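You operate a simulated robot arm through the tools that you are given. There is no shell and no other tool.

Carry out the task below with a simulated two-armed robot. There is one attempt and no reset: what you move stays moved.

TASK
Release the held reading, zero the light meter and park it at 0.5 m.
Fine: HOLD once, then ZERO with the flap shut; the flap stays shut.

Only the result counts: the job must be done as asked and must still hold three seconds after the hand-in. Knocking over, shifting, dropping, spilling or breaking anything else fails it.

THE ROBOT
Two 6-joint arms with two-finger grippers on one trunk, on a base that moves. Base frame: it is fixed to the floor where the robot stands at the start and does not move with it; the origin is under the middle of the robot, x ahead of it, y to its left, z up. Units: mm, degrees, N and s.
The left shoulder is at the start at [70, 148, 1467], the right one opposite. With the tool pointing down near the work surface each hand reaches from about 360 to 640 mm from the robot's upright axis, wherever it stands, measured 20 degrees to its own side. Places, roughly: black light meter [1500, -2000, 900]; flap of the light meter [1500, -2000, 1000]; hold button [1500, -2100, 900]; silver block with a black dot [1250, -2000, 750]; white tray marked hold [1250, -1500, 750]; white tray marked pass [1250, -1250, 750]; zero button [1500, -2100, 900]. Payload 2.45 kg a hand.
Tool frame (each hand has its own): the origin (TCP) lies between the finger pads and is the grasp point; the fingertips stand 30 mm ahead of it; z points along the fingers, y is the line along which they close. The gripper opens to 106 mm; its body begins 79 mm behind the TCP.
Orientation is that of the tool frame in the base frame, as [roll, pitch, yaw] about the fixed x, y, z axes, in that order (R = Rz(yaw) Ry(pitch) Rx(roll)). With the fingers straight down and closing along the base's y, the tool's x points along the base's -x, its y along +y and its z along -z.

THE INTERFACE
- The arms move only by the tool drive_tool. It takes "left_moves", "right_moves" or both (then of equal length, played together; a hand with none holds still); each is a list of rows, each an object of numbers (a shift or turn left out is 0, a gripper value left out holds the last): "tx", "ty", "tz": the shift along the base's x, y, z in mm; "ax", "ay", "az": the turn, a rotation vector about the base's x, y, z in degrees; "claw": the opening in per cent of the stroke, from 0 (shut) to 100 (fully open). In form: [{"tx": .., "ty": .., "tz": .., "ax": .., "ay": .., "az": .., "claw": ..}, ...]. A call has 1 to 20 rows; each row shifts and turns the commanded pose from where the row before left it. Each row takes 0.2 s and may step no farther than 50 mm and 8.6 degrees from the row before; otherwise, or with a gripper value out of range, the whole call is refused. Where a pose cannot be reached the arm comes as near as it can. A force on the tool above 90 N (or 10 N above the force at the start of the call, whichever is more), or a blocked arm, ends the call early, and 0.2 s more pass. Each finger travels about 72 mm/s and halts on what it meets, pressing with about 28 N; the grip force reading is that of the motor and also rises with nothing between the fingers. The clock runs only during rows and for 0.2 s after the last one: add rows that do not move to give the fingers time. The reply holds the time, the measured pose of the TCP, the force on the tool along the base axes, the opening and the grip force, in the units named above and with some noise, with the torque about the TCP (base axes, N m) and any sound that the robot's microphone picked up.
- Cameras (640 x 400 px; columns grow to the right, rows downward): "scene" is now at [126.9, -29.3, 1680.8]; the picture's right is [-0.21, -0.98, 0.00], its down [-0.74, 0.16, -0.65] and it looks along [0.64, -0.14, -0.76] (base axes); focal length 272 px, centre (320, 200). "left" rides on the left gripper at [76, 2, -106] in its tool frame; the picture's right is [-0.02, 1.00, 0.00], its down [-0.78, -0.02, -0.62] and it looks along [-0.62, -0.01, 0.78] (tool axes); focal length 247 px, centre (320, 200). "right" rides on the right gripper at [76, -2, -106] in its tool frame; the picture's right is [0.02, 1.00, 0.00], its down [-0.78, 0.02, -0.62] and it looks along [-0.62, 0.01, 0.78] (tool axes); focal length 247 px, centre (320, 200).
- snapshot(camera): a new picture of that camera. The clock stands still meanwhile.
- raise_lower(by): slides the trunk up (or, below 0, down) by that many mm; the arms and the scene camera ride with it, the base frame stays. It gives what a move gives, with no picture.
- drive_base(legs): drives the robot by 1 to 6 legs, each [ahead, left, turn to the left] in mm, mm and degrees, along the robot's own axes; the way and the turn of a leg run together, so that a leg with both is an arc; at most 1500 mm and 180 degrees a leg. The arms and the cameras ride along, it lands a little off, and it stops where it bumps. It gives what a move gives.
- head_to(pan, tilt): turns the head with the scene camera to pan (to the left, within 86 degrees either way) and tilt (down, from -29 to 69), counted from straight ahead of the robot. It gives what a move gives.
- point_at(camera, pixels): for up to 12 pixels [column, row] of the newest picture of that camera ("zoom" is the newest enlarged one), the place [x, y, z] in the base frame of the surface seen there, good to about 3 mm, but the place of the scene camera against the robot may be out by one fixed shift of up to 18 mm in any direction. The clock stands still meanwhile.
- zoom(camera, box): a new picture of the part [left, top, right, bottom] of that camera's present view, enlarged. The clock stands still meanwhile.
- sign_off(): hands the job in; it is judged then, once.

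Open the grippers and draw the arms clear of the work before you hand the job in, unless the task says otherwise.

The tools are called after ">>>" as a command line: name --argument value ..., lists and objects as JSON in quotes. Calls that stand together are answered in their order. drive_tool: Moves the arms, as the interface text tells. Its arguments: {"type":"object","properties":{"left_moves":{"type":"array","items":{"type":"object","properties":{"tx":{"type":"number"},"ty":{"type":"number"},"tz":{"type":"number"},"ax":{"type":"number"},"ay":{"type":"number"},"az":{"type":"number"},"claw":{"type":"number"}}}},"right_moves":{"type":"array","items":{"type":"object","properties":{"tx":{"type":"number"},"ty":{"type":"number"},"tz":{"type":"number"},"ax":{"type":"number"},"ay":{"type":"number"},"az":{"type":"number"},"claw":{"type":"number"}}}}},"required":[]} The other tools are called the same way: raise_lower (by) moves the trunk up or down; drive_base (legs) drives the base; head_to (pan, tilt) turns the head that bears the scene camera; snapshot (camera) takes a picture; point_at (camera, pixels) gives the place of the surface under pixels of a picture; zoom (camera, box) takes an enlarged picture of a part of a camera's view; sign_off () hands the job in.

At the start:

```text
t: 0.0
left_tcp_pos: [551.9, 272.6, 1098.0]
left_orientation: [179.9, 0.0, 180.0]
left_force: [-0.4, 0.0, 0.8]
left_torque: [-0.01, 0.01, 0.01]
left_width: 105.9
left_grip_force: 0.1
right_tcp_pos: [468.0, -253.6, 1078.3]
right_orientation: [-179.9, 0.0, -180.0]
right_force: [-0.3, 1.0, -0.1]
right_torque: [-0.03, 0.02, 0.0]
right_width: 106.2
right_grip_force: 0.1
trunk travel left (down, up): [-940.0, 0.0]
robot x, y, heading: [2.4, 1.9, -0.1]
head pan, tilt (commanded): [-12.0, 49.3]
```

scene: 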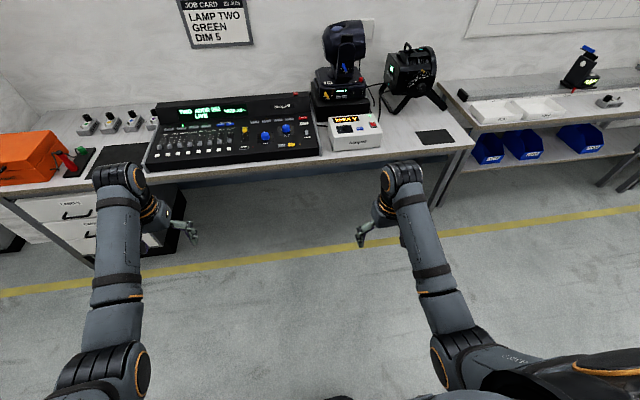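
right: 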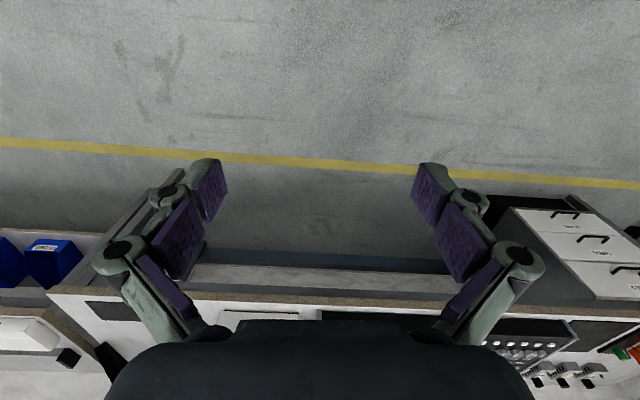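
left: 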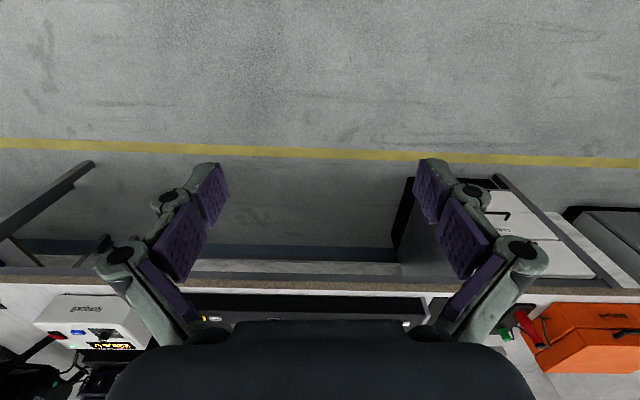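

The scene picture shows the light meter at the far right, around (580, 70), on a second bench. I'll turn the head to the right for a better look.

>>> head_to --pan -53 --tilt 25

>>> snapshot --camera "scene"

```text
t: 1.1
left_tcp_pos: [551.3, 273.8, 1098.3]
left_orientation: [180.0, 0.1, 180.0]
left_force: [0.1, -0.9, -0.1]
left_torque: [0.0, -0.01, -0.01]
left_width: 106.0
left_grip_force: 0.0
right_tcp_pos: [469.8, -253.5, 1078.7]
right_orientation: [-180.0, 0.0, -180.0]
right_force: [-0.3, 0.3, 0.3]
right_torque: [-0.02, -0.04, -0.03]
right_width: 106.0
right_grip_force: 0.1
trunk travel left (down, up): [-940.0, 0.0]
robot x, y, heading: [0.5, 0.6, 0.1]
head pan, tilt (commanded): [-53.0, 25.0]
```

```text
taken
```

scene: 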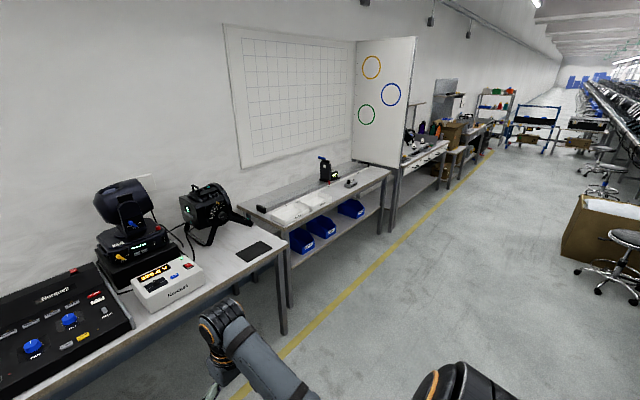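

The meter stands at about (328,168) on a grey strip on the second bench. I zoom in there.

>>> zoom --camera "scene" --box '[230, 140, 400, 246]'

>>> zoom --camera "scene" --box '[290, 145, 370, 195]'

```text
3.76 times, centred on (315, 193) of scene
```

zoom: 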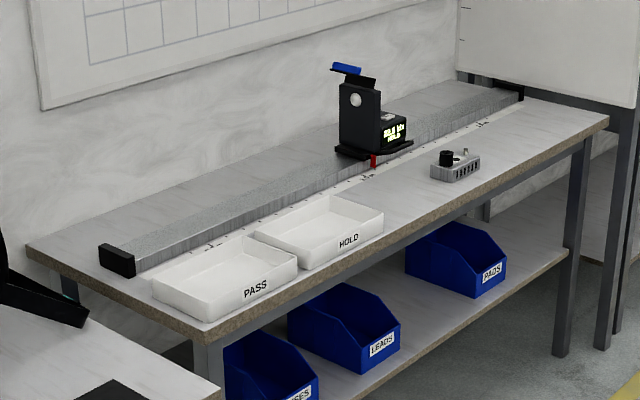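

```text
8.00 times, centred on (330, 170) of scene
```

zoom: 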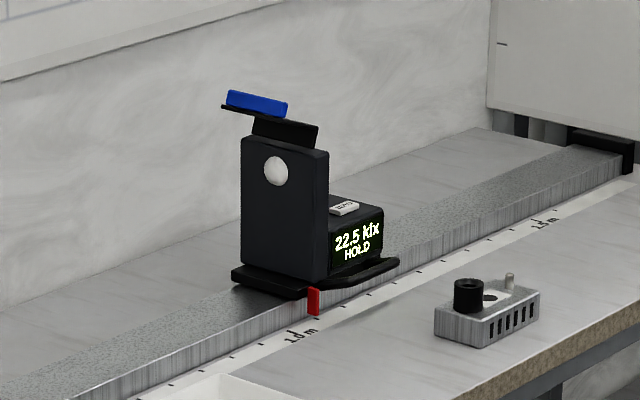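

I measure the meter, the rail, the bench edge and the tape in the newest zoom picture (8x).

>>> point_at --camera "zoom" --pixels '[[275, 170], [255, 100], [358, 240], [313, 303], [345, 207], [470, 290], [540, 385], [300, 335], [545, 222], [600, 150], [60, 385]]'

>>> zoom --camera "scene" --box '[230, 180, 320, 236]'

```text
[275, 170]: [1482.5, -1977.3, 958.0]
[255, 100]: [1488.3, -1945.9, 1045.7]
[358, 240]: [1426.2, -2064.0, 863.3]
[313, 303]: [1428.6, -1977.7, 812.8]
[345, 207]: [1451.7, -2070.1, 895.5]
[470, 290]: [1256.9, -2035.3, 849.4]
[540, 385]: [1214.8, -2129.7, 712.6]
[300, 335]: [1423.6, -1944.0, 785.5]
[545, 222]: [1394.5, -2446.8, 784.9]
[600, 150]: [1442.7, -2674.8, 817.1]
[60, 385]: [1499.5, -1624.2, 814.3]
```

```text
7.11 times, centred on (275, 208) of scene
```

zoom: 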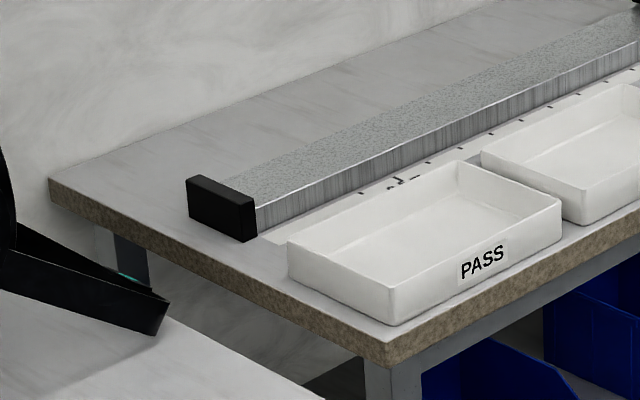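

The rail runs along y with labels every ~0.5 m. Before driving I check the floor to my right for obstacles (the cardboard box near (600,230), the stools).

>>> head_to --pan -80 --tilt 35

>>> snapshot --camera "scene"

```text
t: 2.0
left_tcp_pos: [552.1, 272.6, 1099.2]
left_orientation: [-180.0, 0.0, 179.9]
left_force: [0.5, -0.5, 0.0]
left_torque: [0.01, 0.05, 0.04]
left_width: 106.2
left_grip_force: 0.0
right_tcp_pos: [469.8, -255.1, 1078.3]
right_orientation: [180.0, 0.1, 180.0]
right_force: [0.3, 0.0, -0.1]
right_torque: [0.01, 0.01, 0.02]
right_width: 106.0
right_grip_force: 0.1
trunk travel left (down, up): [-940.0, 0.0]
robot x, y, heading: [-0.5, 1.6, 0.1]
head pan, tilt (commanded): [-80.0, 35.0]
```

```text
taken
```

scene: 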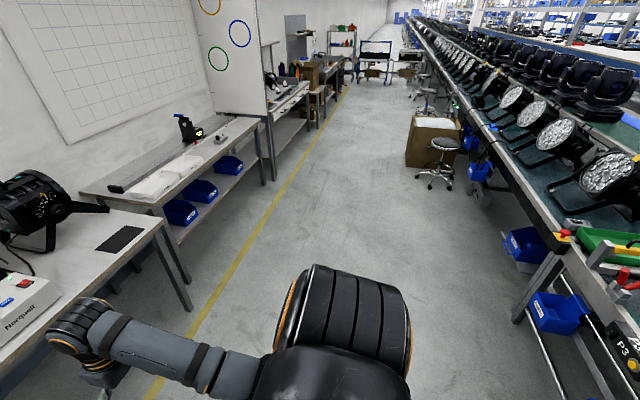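

>>> point_at --camera "scene" --pixels '[[440, 185], [405, 165], [515, 320], [255, 133], [145, 210], [165, 230], [270, 170], [160, 218], [190, 308], [330, 190], [240, 158], [115, 188]]'

```text
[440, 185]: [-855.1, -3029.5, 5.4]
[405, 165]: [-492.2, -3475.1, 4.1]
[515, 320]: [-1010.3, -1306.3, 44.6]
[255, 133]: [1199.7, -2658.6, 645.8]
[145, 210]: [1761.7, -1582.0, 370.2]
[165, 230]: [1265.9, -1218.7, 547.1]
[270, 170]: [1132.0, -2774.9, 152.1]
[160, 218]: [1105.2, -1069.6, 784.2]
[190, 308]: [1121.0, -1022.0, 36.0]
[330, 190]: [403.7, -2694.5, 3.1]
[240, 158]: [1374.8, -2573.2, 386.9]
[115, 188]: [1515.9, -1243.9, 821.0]
```

The floor is clear; bench 2's front edge is at x≈1100 from y≈-1070 to -2660. I drive sideways to about (450, -1950), still well off the bench.

>>> drive_base --legs '[[0, -1500, 0], [450, -450, 0]]'

>>> head_to --pan 0 --tilt 40

>>> snapshot --camera "scene"

```text
t: 12.6
left_tcp_pos: [960.1, -1723.3, 1097.4]
left_orientation: [-179.9, -0.1, 178.2]
left_force: [0.2, -0.2, -0.1]
left_torque: [0.02, 0.01, 0.02]
left_width: 105.9
left_grip_force: 0.0
right_tcp_pos: [862.0, -2247.7, 1078.8]
right_orientation: [180.0, 0.0, 178.3]
right_force: [-1.1, 1.0, -0.1]
right_torque: [-0.01, 0.02, 0.02]
right_width: 105.9
right_grip_force: 0.1
trunk travel left (down, up): [-940.0, 0.0]
robot x, y, heading: [400.5, -1981.8, -1.6]
head pan, tilt (commanded): [-80.0, 35.0]
```

```text
t: 14.2
left_tcp_pos: [961.2, -1725.2, 1098.5]
left_orientation: [-179.9, 0.0, 178.1]
left_force: [0.3, -0.1, -0.5]
left_torque: [0.01, -0.01, 0.02]
left_width: 106.0
left_grip_force: 0.1
right_tcp_pos: [862.1, -2248.3, 1077.9]
right_orientation: [180.0, 0.0, 178.2]
right_force: [-0.2, -1.1, 0.9]
right_torque: [0.02, 0.0, 0.0]
right_width: 106.1
right_grip_force: 0.0
trunk travel left (down, up): [-940.0, 0.0]
robot x, y, heading: [404.6, -1979.1, -2.1]
head pan, tilt (commanded): [0.0, 40.0]
```

```text
taken
```

scene: 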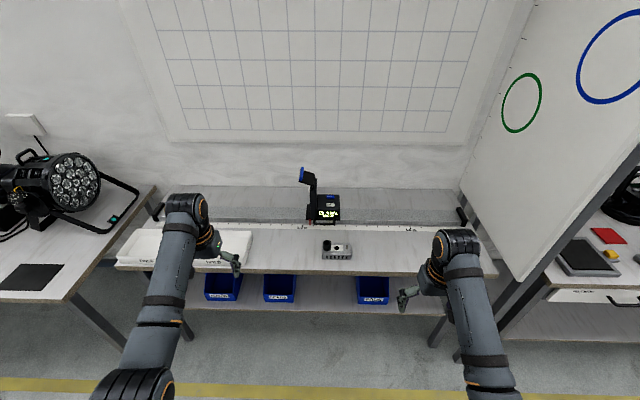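

I now stand before the meter, seen at about (320,200). I zoom in on the meter and then on the tape labels.

>>> zoom --camera "scene" --box '[280, 160, 360, 210]'

>>> zoom --camera "scene" --box '[290, 190, 400, 260]'

>>> zoom --camera "scene" --box '[240, 200, 320, 250]'

```text
8.00 times, centred on (320, 185) of scene
```

zoom: 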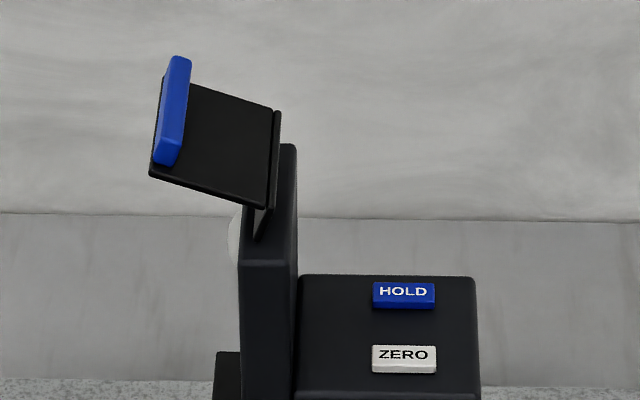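

```text
5.71 times, centred on (345, 225) of scene
```

zoom: 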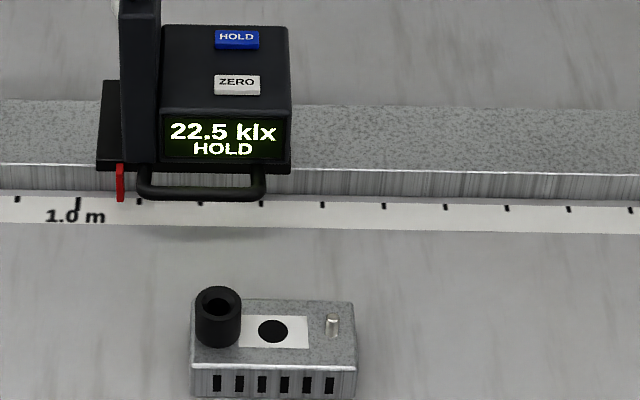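

```text
8.00 times, centred on (280, 225) of scene
```

zoom: 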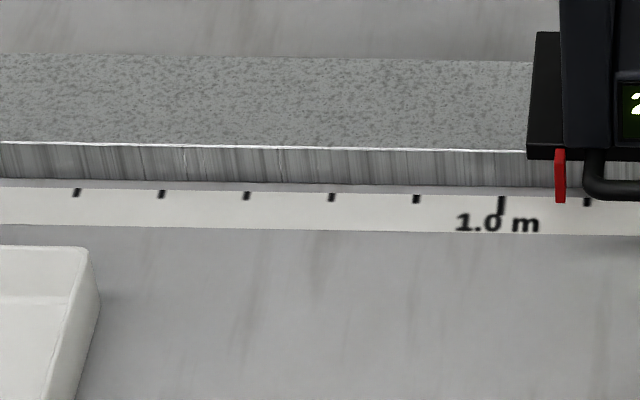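

The display reads "22.5 klx HOLD", the red pointer stands near 1.07 m, and the flap with its blue grip is lifted. I measure key points on the newest zoom (tape ticks and pointer) and then on a fresh meter zoom.

>>> point_at --camera "zoom" --pixels '[[501, 205], [77, 192], [162, 194], [247, 196], [332, 197], [416, 199], [586, 203], [560, 195], [605, 190], [300, 210], [300, 300], [300, 100]]'

>>> zoom --camera "scene" --box '[290, 160, 354, 200]'

>>> point_at --camera "zoom" --pixels '[[110, 60], [112, 155], [145, 110], [150, 190], [218, 240], [100, 200], [340, 292], [402, 365], [404, 405], [223, 330], [460, 310], [212, 150]]'

```text
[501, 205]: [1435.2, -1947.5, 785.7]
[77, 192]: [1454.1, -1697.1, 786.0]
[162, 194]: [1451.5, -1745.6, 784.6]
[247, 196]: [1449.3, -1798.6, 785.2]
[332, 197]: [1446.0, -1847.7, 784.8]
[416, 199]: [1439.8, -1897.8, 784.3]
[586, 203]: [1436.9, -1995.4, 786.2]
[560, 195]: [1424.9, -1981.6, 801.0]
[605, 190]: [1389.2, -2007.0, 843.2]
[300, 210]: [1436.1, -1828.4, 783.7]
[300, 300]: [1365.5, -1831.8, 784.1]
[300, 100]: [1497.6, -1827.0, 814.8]
```

```text
10.00 times, centred on (322, 180) of scene
```

zoom: 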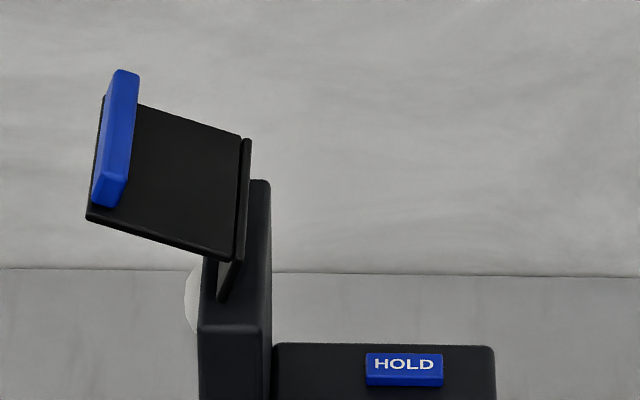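

```text
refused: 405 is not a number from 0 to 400
```

One row value was off the picture; I ask again with valid pixels on the same zoom.

>>> point_at --camera "zoom" --pixels '[[125, 75], [112, 190], [145, 120], [150, 190], [218, 245], [220, 260], [340, 350], [402, 363], [404, 380], [223, 330], [460, 350], [243, 150]]'

>>> zoom --camera "scene" --box '[295, 190, 359, 230]'

>>> point_at --camera "zoom" --pixels '[[195, 250], [200, 330], [230, 330], [330, 345], [430, 335], [320, 270], [410, 175], [352, 80], [352, 65], [352, 145], [155, 160], [300, 390]]'

```text
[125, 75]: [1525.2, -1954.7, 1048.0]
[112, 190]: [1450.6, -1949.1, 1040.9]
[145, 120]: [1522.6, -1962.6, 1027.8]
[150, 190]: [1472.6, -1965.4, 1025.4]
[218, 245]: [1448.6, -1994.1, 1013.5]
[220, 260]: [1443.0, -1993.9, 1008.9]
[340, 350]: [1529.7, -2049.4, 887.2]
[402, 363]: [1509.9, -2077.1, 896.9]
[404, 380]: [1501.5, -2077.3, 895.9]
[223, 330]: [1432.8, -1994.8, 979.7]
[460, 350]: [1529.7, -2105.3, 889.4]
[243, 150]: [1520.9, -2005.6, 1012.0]
```

```text
10.00 times, centred on (327, 210) of scene
```

zoom: 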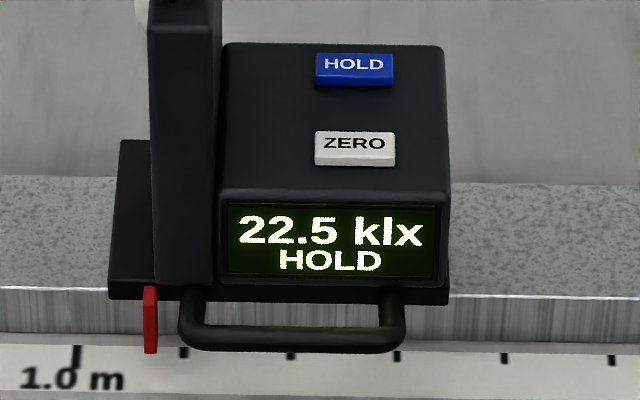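

```text
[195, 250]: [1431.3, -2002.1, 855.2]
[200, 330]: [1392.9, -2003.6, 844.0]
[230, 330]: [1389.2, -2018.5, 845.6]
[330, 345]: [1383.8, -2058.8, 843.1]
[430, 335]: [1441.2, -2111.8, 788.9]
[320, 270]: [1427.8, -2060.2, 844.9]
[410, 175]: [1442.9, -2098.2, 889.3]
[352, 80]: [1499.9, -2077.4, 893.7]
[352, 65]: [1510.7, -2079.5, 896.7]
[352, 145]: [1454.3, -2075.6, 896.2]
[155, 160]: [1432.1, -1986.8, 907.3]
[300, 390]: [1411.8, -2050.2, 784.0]
```

Buttons sit at z≈896: HOLD near (1507,-2078), ZERO near (1456,-2076); the handle bar is at x≈1388, z≈844; the bench top is at z≈785. I look straight down to see how wide my base is against the bench.

>>> head_to --pan 0 --tilt 69

>>> snapshot --camera "scene"

```text
t: 15.1
left_tcp_pos: [962.1, -1723.8, 1098.9]
left_orientation: [-179.9, 0.0, 178.2]
left_force: [0.4, -0.3, 0.5]
left_torque: [0.0, -0.03, -0.04]
left_width: 105.9
left_grip_force: 0.1
right_tcp_pos: [862.5, -2249.0, 1077.6]
right_orientation: [-180.0, -0.1, 178.2]
right_force: [0.1, 0.3, -0.3]
right_torque: [0.01, 0.01, 0.03]
right_width: 106.0
right_grip_force: 0.1
trunk travel left (down, up): [-940.0, 0.0]
robot x, y, heading: [401.8, -1980.0, -1.6]
head pan, tilt (commanded): [0.0, 68.8]
```

```text
taken
```

scene: 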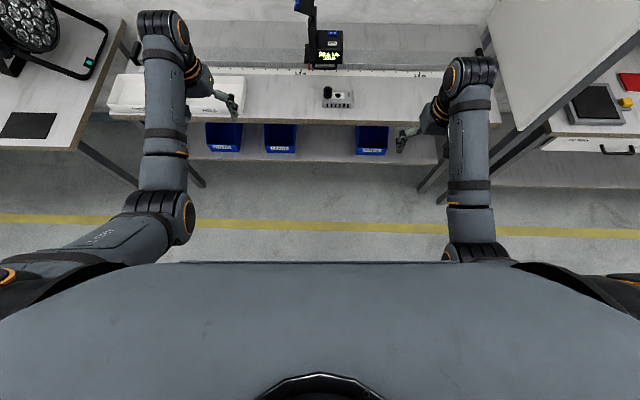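

The chest hides the base; I measure the chest front edge and the elbows for clearance to the bench.

>>> point_at --camera "scene" --pixels '[[320, 268], [320, 300], [165, 215], [160, 30], [475, 250], [470, 75], [405, 140], [320, 175], [320, 120], [460, 232]]'

```text
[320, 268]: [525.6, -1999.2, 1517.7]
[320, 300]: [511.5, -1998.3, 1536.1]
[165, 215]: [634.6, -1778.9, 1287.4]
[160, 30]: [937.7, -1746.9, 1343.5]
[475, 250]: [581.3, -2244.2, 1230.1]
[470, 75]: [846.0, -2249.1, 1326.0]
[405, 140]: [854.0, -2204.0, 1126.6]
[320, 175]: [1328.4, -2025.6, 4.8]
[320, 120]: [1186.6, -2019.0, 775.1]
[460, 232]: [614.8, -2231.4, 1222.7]
```

The chest front is 125 mm ahead of my axis and the arms fold well above the bench. I drive ahead 340 mm to x≈740, which keeps the base clear of the bench edge (x≈1100), and straighten the heading.

>>> drive_base --legs '[[340, 0, 1.7]]'

>>> head_to --pan 0 --tilt 48

>>> snapshot --camera "scene"

```text
t: 17.3
left_tcp_pos: [1288.7, -1709.0, 1100.4]
left_orientation: [-179.9, 0.1, -179.8]
left_force: [-0.9, -0.3, 0.5]
left_torque: [-0.02, -0.02, 0.0]
left_width: 106.0
left_grip_force: 0.1
right_tcp_pos: [1209.2, -2237.2, 1079.6]
right_orientation: [-180.0, 0.1, -179.8]
right_force: [0.5, 1.0, 0.4]
right_torque: [0.01, -0.05, 0.04]
right_width: 105.8
right_grip_force: 0.2
trunk travel left (down, up): [-940.0, 0.0]
robot x, y, heading: [738.7, -1988.1, 0.0]
head pan, tilt (commanded): [0.0, 68.8]
```

```text
t: 18.1
left_tcp_pos: [1290.8, -1709.4, 1098.0]
left_orientation: [-180.0, -0.1, -179.9]
left_force: [-0.3, -0.4, 0.5]
left_torque: [0.02, 0.0, 0.0]
left_width: 106.1
left_grip_force: 0.0
right_tcp_pos: [1211.5, -2236.9, 1077.9]
right_orientation: [179.9, 0.0, -179.9]
right_force: [-0.7, -0.3, -0.4]
right_torque: [-0.01, 0.05, 0.0]
right_width: 106.0
right_grip_force: 0.0
trunk travel left (down, up): [-940.0, 0.0]
robot x, y, heading: [738.6, -1986.7, 0.1]
head pan, tilt (commanded): [0.0, 48.0]
```

```text
taken
```

scene: 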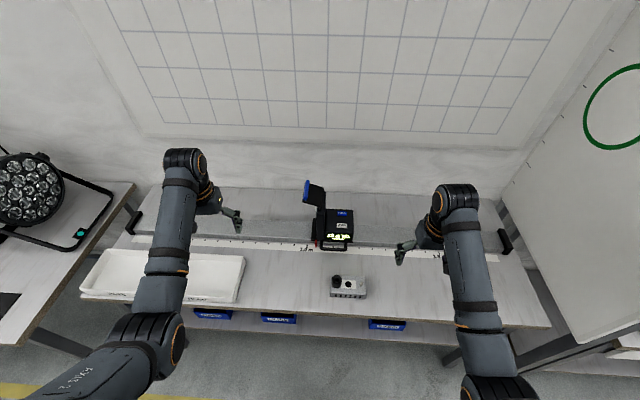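

Both hands are clear of the meter. I raise both hands about 200 mm, close the right gripper and tilt it 45° forward, ahead of lowering the trunk for better reach.

>>> drive_tool --right_moves '[{"tz": 34, "ay": -7.5, "claw": 0}, {"tz": 34, "ay": -7.5}, {"tz": 34, "ay": -7.5}, {"tz": 34, "ay": -7.5}, {"tz": 34, "ay": -7.5}, {"tz": 34, "ay": -7.5}, {}]' --left_moves '[{"tz": 34, "claw": 0}, {"tz": 34}, {"tz": 34}, {"tz": 34}, {"tz": 34}, {"tz": 34}, {}]'

>>> snapshot --camera "scene"

```text
t: 19.8
left_tcp_pos: [1376.4, -1694.2, 1227.5]
left_orientation: [-180.0, 0.0, -179.7]
left_force: [-0.3, -0.2, -0.1]
left_torque: [0.01, -0.05, -0.01]
left_width: 0.0
left_grip_force: 28.2
left hand out of reach, approached as far as the arm can: row 1, 2, 3, 4, 5, 6
right_tcp_pos: [1209.9, -2236.8, 1282.2]
right_orientation: [-179.8, 45.0, -179.7]
right_force: [0.8, -0.2, -0.3]
right_torque: [0.01, -0.02, -0.02]
right_width: 0.2
right_grip_force: 28.3
trunk travel left (down, up): [-940.0, 0.0]
robot x, y, heading: [737.5, -1982.2, 0.1]
head pan, tilt (commanded): [0.0, 48.0]
```

```text
taken
```

scene: 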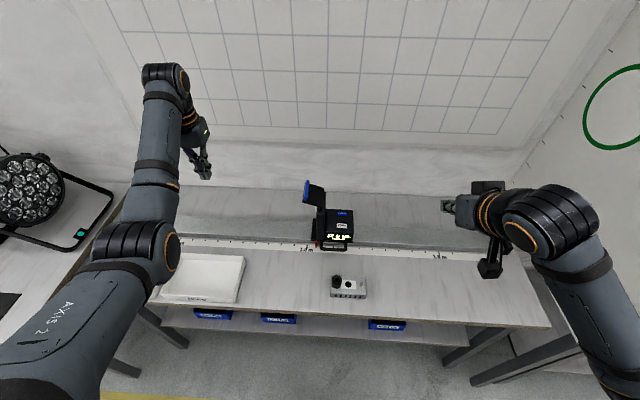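

The left arm was near its limit and drifted forward to (1376,-1694,1227), still clear of everything. I lower the trunk 250 mm so that both arms gain reach.

>>> raise_lower --by -250

>>> snapshot --camera "scene"

>>> snapshot --camera "right"

```text
t: 22.3
left_tcp_pos: [1376.9, -1693.8, 977.1]
left_orientation: [-180.0, 0.0, -179.8]
left_force: [0.6, 0.5, 0.5]
left_torque: [0.02, -0.01, 0.01]
left_width: 0.0
left_grip_force: 27.5
right_tcp_pos: [1209.5, -2236.9, 1031.4]
right_orientation: [-179.8, 45.0, -179.7]
right_force: [0.5, 0.6, -0.5]
right_torque: [-0.02, -0.01, 0.01]
right_width: 0.0
right_grip_force: 27.6
trunk travel left (down, up): [-690.0, 250.0]
robot x, y, heading: [743.0, -1983.7, 0.3]
head pan, tilt (commanded): [0.0, 48.0]
```

```text
taken
```

scene: 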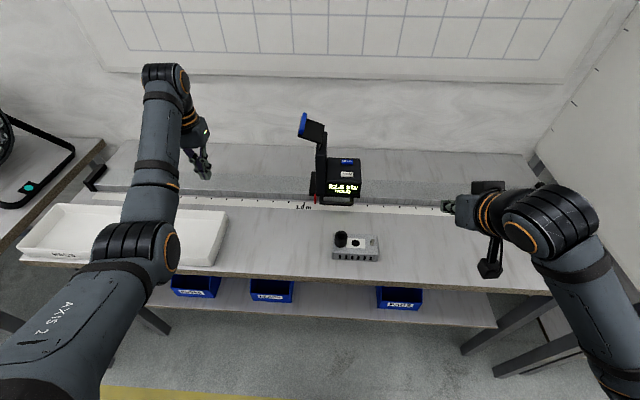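

```text
taken
```

right: 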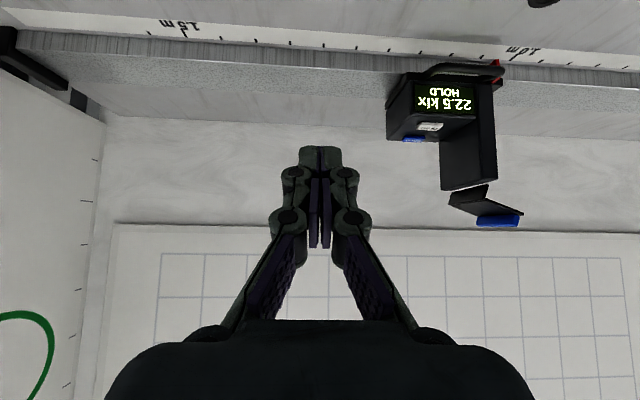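

The right wrist camera sees the meter (display at (447,98), ZERO at (430,126), HOLD at (413,139)); its places are not affected by the scene camera's shift. I zoom and measure with it.

>>> zoom --camera "right" --box '[370, 40, 530, 240]'

>>> point_at --camera "right" --pixels '[[414, 139], [430, 126], [460, 70], [497, 73], [410, 110], [470, 160], [467, 188], [500, 221], [480, 205], [517, 49], [505, 225], [180, 32]]'

```text
2.00 times, centred on (450, 140) of right
```

zoom: 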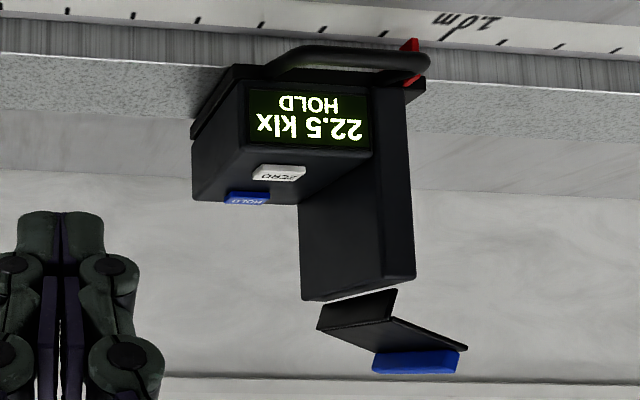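

```text
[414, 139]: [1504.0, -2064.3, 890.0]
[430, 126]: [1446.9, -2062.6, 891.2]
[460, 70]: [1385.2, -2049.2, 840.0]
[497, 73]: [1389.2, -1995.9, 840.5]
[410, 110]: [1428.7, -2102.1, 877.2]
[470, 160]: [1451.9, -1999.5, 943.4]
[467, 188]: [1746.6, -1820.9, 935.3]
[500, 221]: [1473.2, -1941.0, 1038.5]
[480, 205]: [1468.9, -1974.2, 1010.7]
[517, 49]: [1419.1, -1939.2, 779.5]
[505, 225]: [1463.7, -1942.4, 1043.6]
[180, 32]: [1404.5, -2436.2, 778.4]
```

Wrist-camera places put HOLD near (1504,-2065,890+) and ZERO near (1447,-2063). I bring the right hand nearer with a 20° yaw, so that its body stays away from the head block, and look again.

>>> drive_tool --right_moves '[{"tx": 30, "ty": 20, "tz": 0, "az": 3.33}, {"tx": 30, "ty": 20, "tz": 0, "az": 3.33}, {"tx": 30, "ty": 20, "tz": 0, "az": 3.33}, {"tx": 30, "ty": 20, "tz": 0, "az": 3.33}, {"tx": 30, "ty": 20, "tz": 0, "az": 3.34}, {"tx": 30, "ty": 20, "tz": 0, "az": 3.34}, {}]'

>>> snapshot --camera "right"

>>> snapshot --camera "scene"

```text
t: 23.9
left_tcp_pos: [1375.3, -1692.9, 978.5]
left_orientation: [180.0, 0.0, -179.8]
left_force: [0.8, -0.5, -0.5]
left_torque: [0.03, -0.02, 0.0]
left_width: 0.0
left_grip_force: 27.5
right_tcp_pos: [1390.0, -2119.5, 1032.9]
right_orientation: [-179.8, 45.1, -159.7]
right_force: [-0.3, -0.4, 0.0]
right_torque: [0.02, 0.01, -0.01]
right_width: 0.1
right_grip_force: 28.5
trunk travel left (down, up): [-690.0, 250.0]
robot x, y, heading: [740.7, -1984.1, 0.4]
head pan, tilt (commanded): [0.0, 48.0]
```

```text
taken
```

right: 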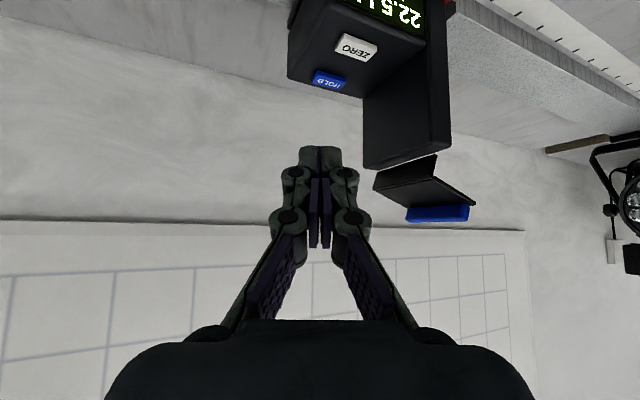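

```text
taken
```

scene: 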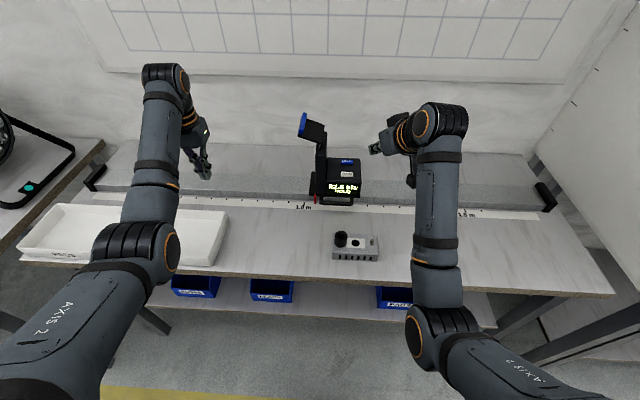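

The wrist camera now shows HOLD at (329,81) and ZERO at (356,47). I measure them and the head block and flap.

>>> point_at --camera "right" --pixels '[[330, 80], [316, 73], [347, 84], [356, 46], [340, 42], [374, 52], [448, 150], [410, 165], [430, 160], [440, 215], [380, 180], [472, 205]]'

>>> zoom --camera "right" --box '[280, 0, 480, 240]'

```text
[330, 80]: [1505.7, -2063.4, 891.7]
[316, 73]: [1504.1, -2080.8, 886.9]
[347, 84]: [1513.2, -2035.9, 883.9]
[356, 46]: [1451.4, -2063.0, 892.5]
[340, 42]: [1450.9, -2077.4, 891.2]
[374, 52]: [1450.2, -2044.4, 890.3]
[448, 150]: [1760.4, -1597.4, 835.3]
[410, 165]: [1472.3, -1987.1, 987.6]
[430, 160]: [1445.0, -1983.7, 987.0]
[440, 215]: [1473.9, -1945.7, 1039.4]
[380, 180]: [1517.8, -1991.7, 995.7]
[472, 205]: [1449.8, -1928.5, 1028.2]
```

```text
1.67 times, centred on (380, 120) of right
```

zoom: 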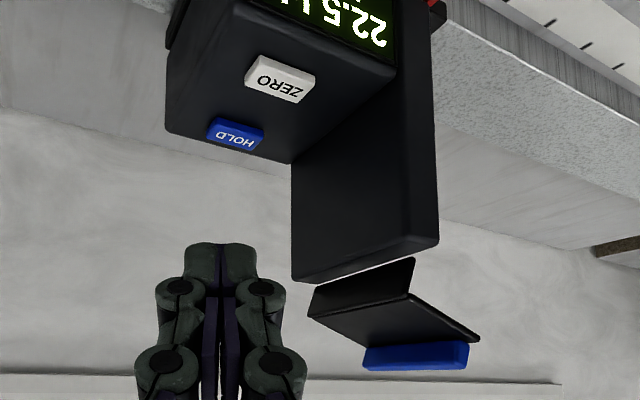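

HOLD's top centre is (1506,-2063,892) and ZERO's is (1451,-2062,892). I move the closed right fingertips over HOLD, stopping about 35 mm above it.

>>> drive_tool --right_moves '[{"tx": 26, "ty": 12, "tz": -18}, {"tx": 26, "ty": 12, "tz": -20}, {"tx": 26, "ty": 12, "tz": -20}, {"tx": 25, "ty": 12, "tz": -20}, {}]'

>>> snapshot --camera "right"

>>> zoom --camera "scene" --box '[290, 90, 450, 210]'

```text
t: 25.1
left_tcp_pos: [1376.0, -1693.8, 977.6]
left_orientation: [-180.0, 0.0, -179.8]
left_force: [-1.1, -0.1, 0.7]
left_torque: [-0.01, -0.01, 0.01]
left_width: 0.0
left_grip_force: 28.4
right_tcp_pos: [1493.3, -2069.6, 955.9]
right_orientation: [-179.7, 45.0, -159.7]
right_force: [0.3, -0.8, -0.7]
right_torque: [-0.01, 0.01, -0.02]
right_width: 0.2
right_grip_force: 28.3
trunk travel left (down, up): [-690.0, 250.0]
robot x, y, heading: [739.9, -1988.7, 0.1]
head pan, tilt (commanded): [0.0, 48.0]
```

```text
taken
```

right: 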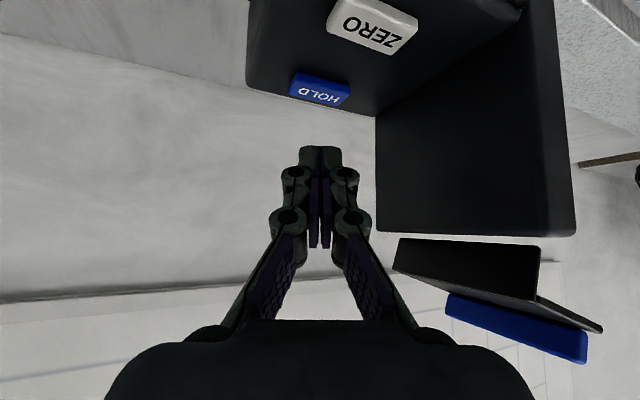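

```text
3.33 times, centred on (370, 150) of scene
```

zoom: 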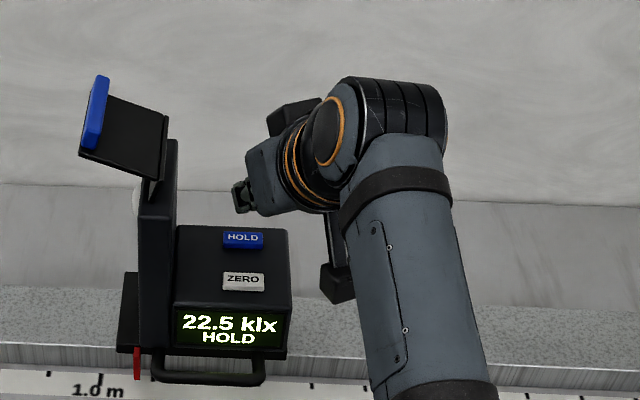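

I verify the tip by measuring the fingertip surface and the button in the newest wrist picture.

>>> point_at --camera "right" --pixels '[[310, 149], [332, 149], [310, 160], [320, 165], [320, 90], [340, 98], [298, 88], [370, 25], [560, 230], [385, 225]]'

```text
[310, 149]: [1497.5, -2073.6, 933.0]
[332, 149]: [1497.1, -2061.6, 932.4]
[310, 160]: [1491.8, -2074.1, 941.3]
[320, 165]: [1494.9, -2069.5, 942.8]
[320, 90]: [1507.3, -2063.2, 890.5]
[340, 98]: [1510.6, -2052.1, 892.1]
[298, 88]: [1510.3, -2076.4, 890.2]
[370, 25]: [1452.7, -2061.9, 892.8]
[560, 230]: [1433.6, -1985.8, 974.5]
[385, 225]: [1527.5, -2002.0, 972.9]
```

The fingertip sits about 42 mm above HOLD, aligned within a few mm. I lower it 32 mm toward the button.

>>> drive_tool --right_moves '[{"tx": 2, "tz": -10}, {"tz": -10}, {"tz": -8}, {"tz": -4}, {}]'

>>> snapshot --camera "right"

```text
t: 26.3
left_tcp_pos: [1377.4, -1693.7, 977.7]
left_orientation: [-179.9, 0.0, -179.8]
left_force: [-0.3, 0.0, -0.1]
left_torque: [-0.01, -0.03, 0.04]
left_width: 0.0
left_grip_force: 27.8
right_tcp_pos: [1496.2, -2067.8, 921.8]
right_orientation: [-179.7, 45.0, -159.7]
right_force: [-0.4, 0.0, -0.5]
right_torque: [-0.05, -0.01, -0.03]
right_width: 0.1
right_grip_force: 27.6
trunk travel left (down, up): [-690.0, 250.0]
robot x, y, heading: [737.6, -1983.4, 0.2]
head pan, tilt (commanded): [0.0, 48.0]
```

```text
taken
```

right: 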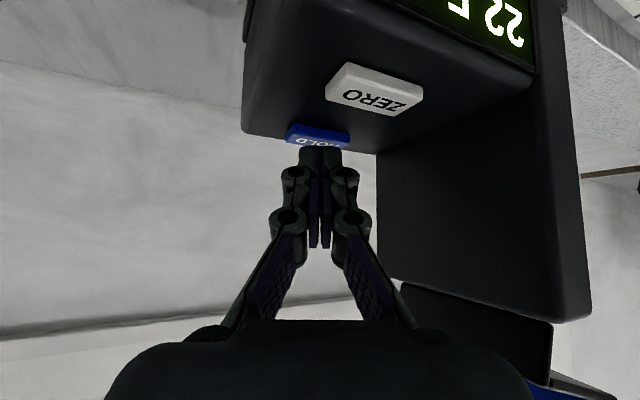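

The tip hovers just over HOLD with no contact force yet. I step down 2 mm at a time and watch force and sound.

>>> drive_tool --right_moves '[{"tz": -2}, {}]'

>>> drive_tool --right_moves '[{"tz": -2}, {}]'

```text
t: 26.9
left_tcp_pos: [1376.6, -1693.9, 977.3]
left_orientation: [-179.9, 0.1, -179.8]
left_force: [0.4, 0.3, -0.7]
left_torque: [0.01, -0.01, -0.01]
left_width: 0.0
left_grip_force: 27.9
right_tcp_pos: [1495.0, -2069.0, 919.7]
right_orientation: [-179.8, 45.0, -159.7]
right_force: [-0.3, 0.7, 0.4]
right_torque: [-0.02, -0.03, 0.0]
right_width: 0.0
right_grip_force: 28.5
trunk travel left (down, up): [-690.0, 250.0]
robot x, y, heading: [737.5, -1983.4, 0.2]
head pan, tilt (commanded): [0.0, 48.0]
```

```text
t: 27.5
left_tcp_pos: [1377.5, -1693.5, 976.2]
left_orientation: [180.0, 0.1, -179.8]
left_force: [0.0, 0.4, 0.0]
left_torque: [0.01, 0.01, 0.0]
left_width: 0.0
left_grip_force: 28.4
right_tcp_pos: [1495.6, -2067.8, 918.9]
right_orientation: [-179.8, 45.1, -159.8]
right_force: [-0.3, 0.9, 1.4]
right_torque: [0.02, 0.0, -0.02]
right_width: 6.5
right_grip_force: 28.2
trunk travel left (down, up): [-690.0, 250.0]
robot x, y, heading: [739.9, -1988.5, 0.1]
head pan, tilt (commanded): [0.0, 48.0]
```

Force begins to show (1.4 N) and the finger width reads 6.5, so one finger is touching something. I look at the wrist picture and the display.

>>> zoom --camera "right" --box '[240, 60, 440, 185]'

>>> zoom --camera "scene" --box '[300, 110, 400, 210]'

```text
3.20 times, centred on (340, 122) of right
```

zoom: 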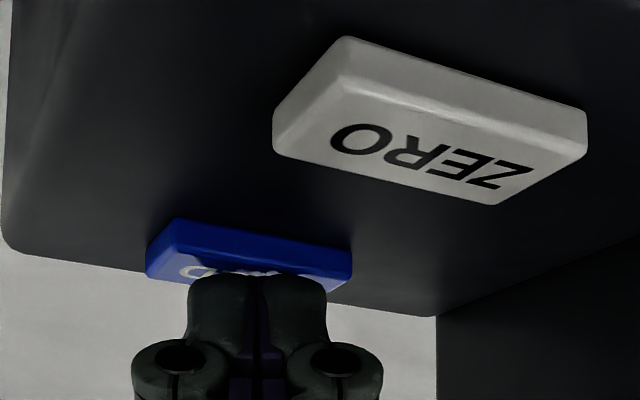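

```text
4.00 times, centred on (350, 160) of scene
```

zoom: 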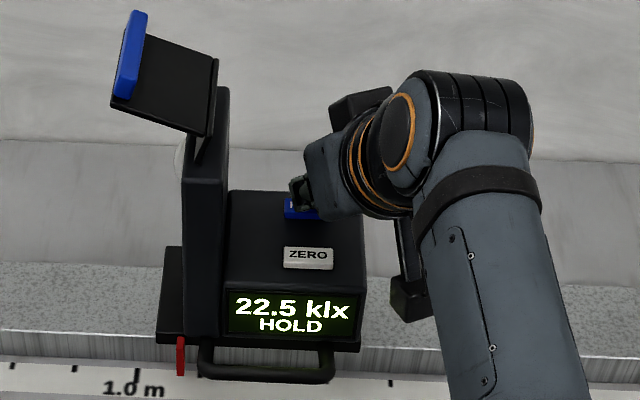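

The tip rests on HOLD; the display still says HOLD. I continue down in small steps.

>>> drive_tool --right_moves '[{"tz": -2}, {}]'

>>> zoom --camera "scene" --box '[300, 110, 400, 210]'

```text
t: 28.1
left_tcp_pos: [1376.4, -1693.5, 978.4]
left_orientation: [180.0, 0.0, -179.8]
left_force: [0.1, 0.5, 0.1]
left_torque: [0.01, 0.03, 0.0]
left_width: 0.0
left_grip_force: 27.6
right_tcp_pos: [1495.0, -2068.3, 917.4]
right_orientation: [-179.8, 45.0, -159.6]
right_force: [0.8, 0.3, 1.7]
right_torque: [0.02, -0.05, -0.01]
right_width: 6.0
right_grip_force: 28.1
trunk travel left (down, up): [-690.0, 250.0]
robot x, y, heading: [738.5, -1985.6, 0.3]
head pan, tilt (commanded): [0.0, 48.0]
heard: click
```

```text
4.00 times, centred on (350, 160) of scene
```

zoom: 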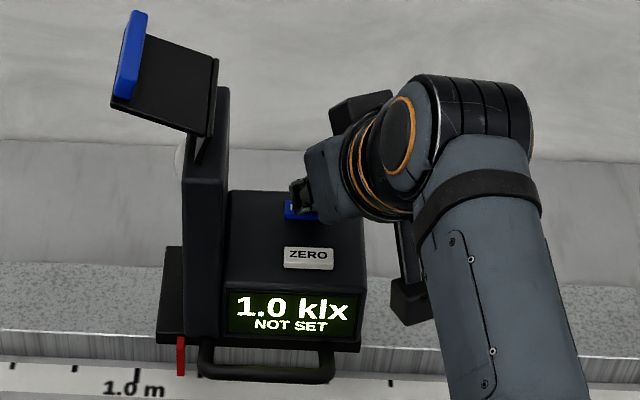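

A click was heard and the display now reads "1.0 klx NOT SET", so HOLD was released once. I lift straight up off the button and back the right hand away.

>>> drive_tool --right_moves '[{"tz": 15}, {"tz": 25}, {"tz": 30}, {"tx": -30, "ty": -15, "tz": 10}, {"tx": -35, "ty": -25}, {"tx": -35, "ty": -25}, {"tx": -30, "ty": -25}, {}]'

>>> snapshot --camera "right"

>>> snapshot --camera "left"

>>> snapshot --camera "scene"

```text
t: 29.9
left_tcp_pos: [1376.7, -1692.3, 976.0]
left_orientation: [-179.9, 0.1, -179.8]
left_force: [-0.4, 0.1, -0.1]
left_torque: [-0.01, 0.02, 0.01]
left_width: 0.0
left_grip_force: 28.2
right_tcp_pos: [1364.7, -2155.9, 998.0]
right_orientation: [-179.8, 44.9, -159.6]
right_force: [0.6, 1.0, 0.3]
right_torque: [-0.05, 0.01, -0.01]
right_width: 0.0
right_grip_force: 29.3
trunk travel left (down, up): [-690.0, 250.0]
robot x, y, heading: [741.3, -1986.3, 0.3]
head pan, tilt (commanded): [0.0, 48.0]
```

```text
taken
```

right: 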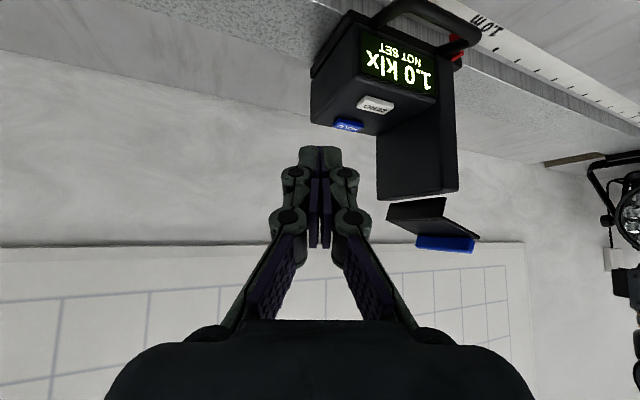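

```text
taken
```

left: 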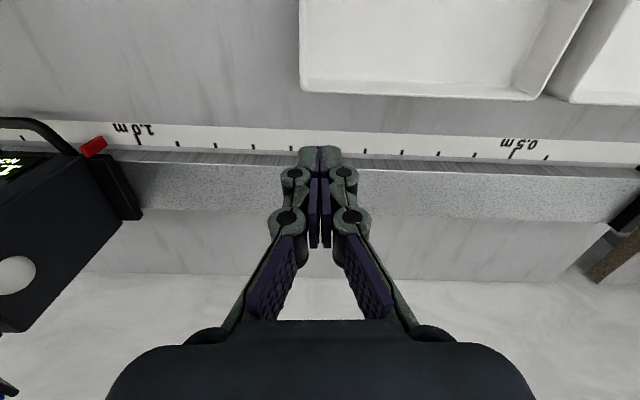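

```text
taken
```

scene: 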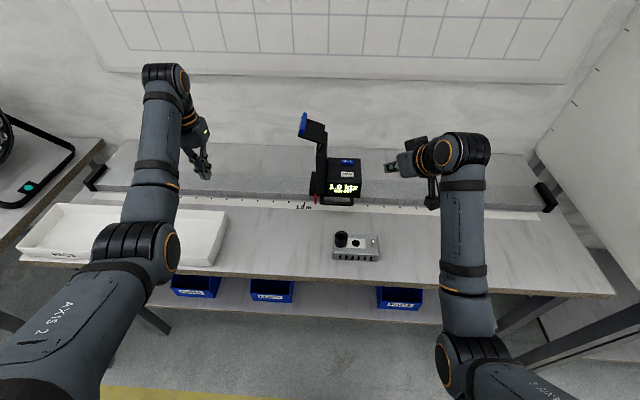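

The left wrist camera sees both the 1.0 m mark (138,140) and the 0.5 m mark (513,155), plus the red pointer (93,147). I measure them.

>>> point_at --camera "left" --pixels '[[138, 139], [513, 154], [177, 143], [215, 145], [365, 151], [476, 155], [547, 157], [100, 145], [92, 153], [85, 150], [130, 190], [15, 275]]'

>>> zoom --camera "left" --box '[0, 100, 200, 225]'

>>> zoom --camera "left" --box '[450, 120, 610, 220]'

```text
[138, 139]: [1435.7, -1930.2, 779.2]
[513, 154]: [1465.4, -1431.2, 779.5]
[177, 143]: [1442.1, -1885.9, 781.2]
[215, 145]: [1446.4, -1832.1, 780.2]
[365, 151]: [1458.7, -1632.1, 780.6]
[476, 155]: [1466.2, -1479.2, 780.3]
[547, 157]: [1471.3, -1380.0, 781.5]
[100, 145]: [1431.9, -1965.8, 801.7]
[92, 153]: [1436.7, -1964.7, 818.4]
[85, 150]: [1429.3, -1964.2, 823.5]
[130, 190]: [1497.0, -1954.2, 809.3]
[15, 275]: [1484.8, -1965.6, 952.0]
```

```text
3.20 times, centred on (100, 162) of left
```

zoom: 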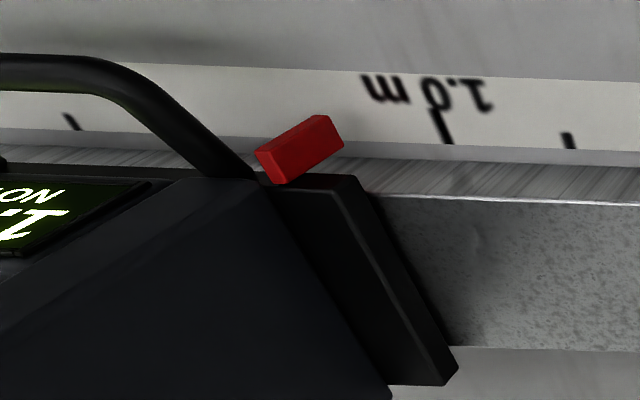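

```text
4.00 times, centred on (530, 170) of left
```

zoom: 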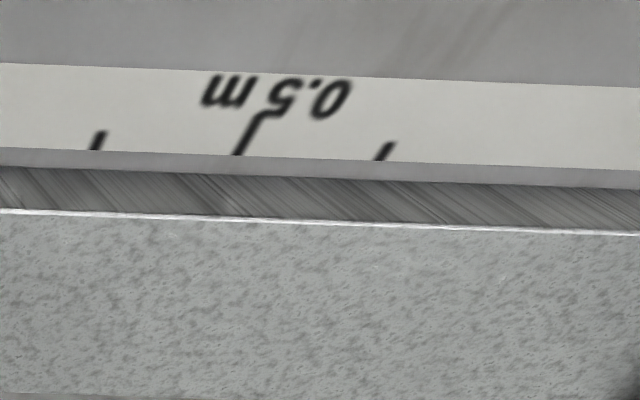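

The 1.0 m mark is at y≈-1930 and 0.5 m at y≈-1431, with the pointer at y≈-1965. For the flap I turn the left hand to point forward-right and down (45° tilt, then 45° yaw) so that its body stays on the +y side of the head; first the tilt.

>>> drive_tool --left_moves '[{"tx": -8, "tz": 15, "ay": -7.5}, {"tx": -8, "tz": 15, "ay": -7.5}, {"tx": -8, "tz": 15, "ay": -7.5}, {"tx": -8, "tz": 20, "ay": -7.5}, {"tx": -8, "tz": 20, "ay": -7.5}, {"tx": -8, "tz": 20, "ay": -7.5}, {}]'

```text
t: 31.5
left_tcp_pos: [1329.4, -1692.6, 1082.7]
left_orientation: [-179.7, 45.0, -179.8]
left_force: [-1.2, -0.2, 0.2]
left_torque: [0.0, -0.02, 0.0]
left_width: 0.0
left_grip_force: 27.6
right_tcp_pos: [1364.3, -2158.6, 997.0]
right_orientation: [-179.9, 44.9, -159.8]
right_force: [0.5, -1.0, -0.1]
right_torque: [0.0, -0.02, 0.02]
right_width: 0.0
right_grip_force: 28.6
trunk travel left (down, up): [-690.0, 250.0]
robot x, y, heading: [741.3, -1986.3, 0.3]
head pan, tilt (commanded): [0.0, 48.0]
```

The tilt went as asked (from the measured pose). Now I yaw the left hand -45° and bring it toward the flap, staying about 70 mm short of it.

>>> drive_tool --left_moves '[{"tx": 8, "ty": -24, "tz": 3, "az": -7.5}, {"tx": 8, "ty": -24, "tz": 3, "az": -7.5}, {"tx": 8, "ty": -24, "tz": 3, "az": -7.5}, {"tx": 8, "ty": -24, "tz": 3, "az": -7.5}, {"tx": 8, "ty": -24, "tz": 3, "az": -7.5}, {"tx": 8, "ty": -24, "tz": 3, "az": -7.5}, {}]'

>>> snapshot --camera "left"

>>> snapshot --camera "scene"

```text
t: 33.1
left_tcp_pos: [1376.7, -1836.8, 1099.2]
left_orientation: [-179.8, 45.1, 135.2]
left_force: [0.1, 1.0, -0.8]
left_torque: [0.02, 0.02, 0.0]
left_width: 0.0
left_grip_force: 28.0
right_tcp_pos: [1365.0, -2156.2, 999.1]
right_orientation: [-179.8, 45.0, -159.7]
right_force: [0.1, 1.2, -0.4]
right_torque: [-0.03, 0.02, -0.01]
right_width: 0.1
right_grip_force: 28.5
trunk travel left (down, up): [-690.0, 250.0]
robot x, y, heading: [741.5, -1987.8, 0.4]
head pan, tilt (commanded): [0.0, 48.0]
```

```text
taken
```

left: 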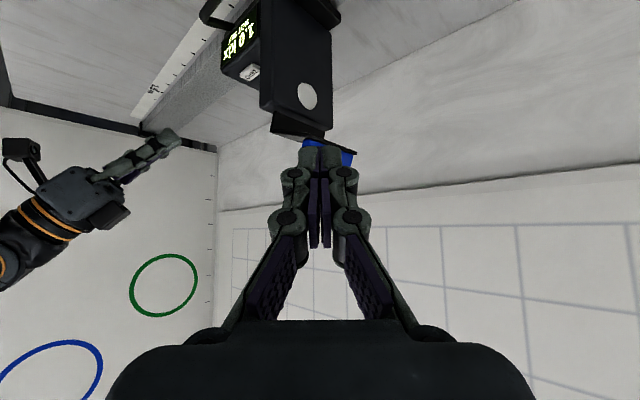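

```text
taken
```

scene: 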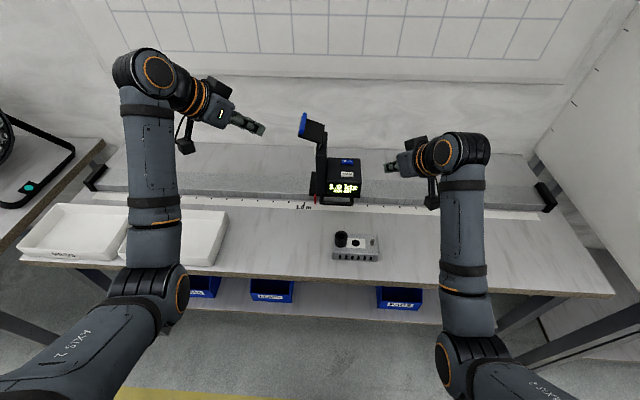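

The left camera shows the head's +y face with the dome at (308,96) and the flap just behind the fingertips at (330,145). I zoom and measure.

>>> zoom --camera "left" --box '[230, 50, 390, 175]'

>>> point_at --camera "left" --pixels '[[308, 96], [285, 108], [322, 80], [290, 127], [320, 133], [305, 120], [349, 158], [300, 143], [352, 149], [330, 138], [278, 122], [268, 80]]'

```text
3.20 times, centred on (310, 112) of left
```

zoom: 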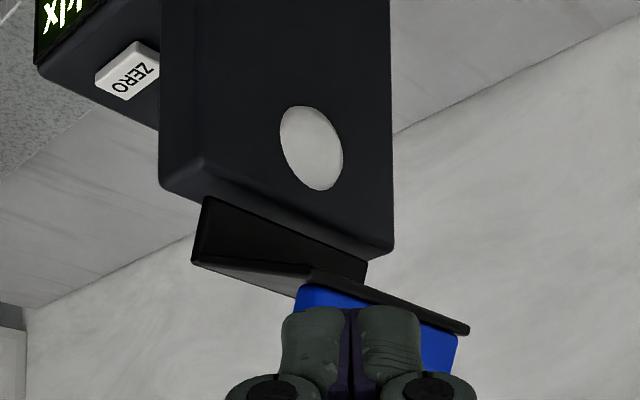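

```text
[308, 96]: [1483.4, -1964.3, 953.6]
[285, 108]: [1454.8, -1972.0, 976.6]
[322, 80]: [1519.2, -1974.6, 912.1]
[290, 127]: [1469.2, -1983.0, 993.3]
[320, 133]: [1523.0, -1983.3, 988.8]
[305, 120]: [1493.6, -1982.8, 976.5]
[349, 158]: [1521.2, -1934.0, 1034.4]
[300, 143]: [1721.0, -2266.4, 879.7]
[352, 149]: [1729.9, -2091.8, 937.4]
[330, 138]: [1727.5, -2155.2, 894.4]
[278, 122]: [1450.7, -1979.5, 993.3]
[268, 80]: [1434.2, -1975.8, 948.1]
```

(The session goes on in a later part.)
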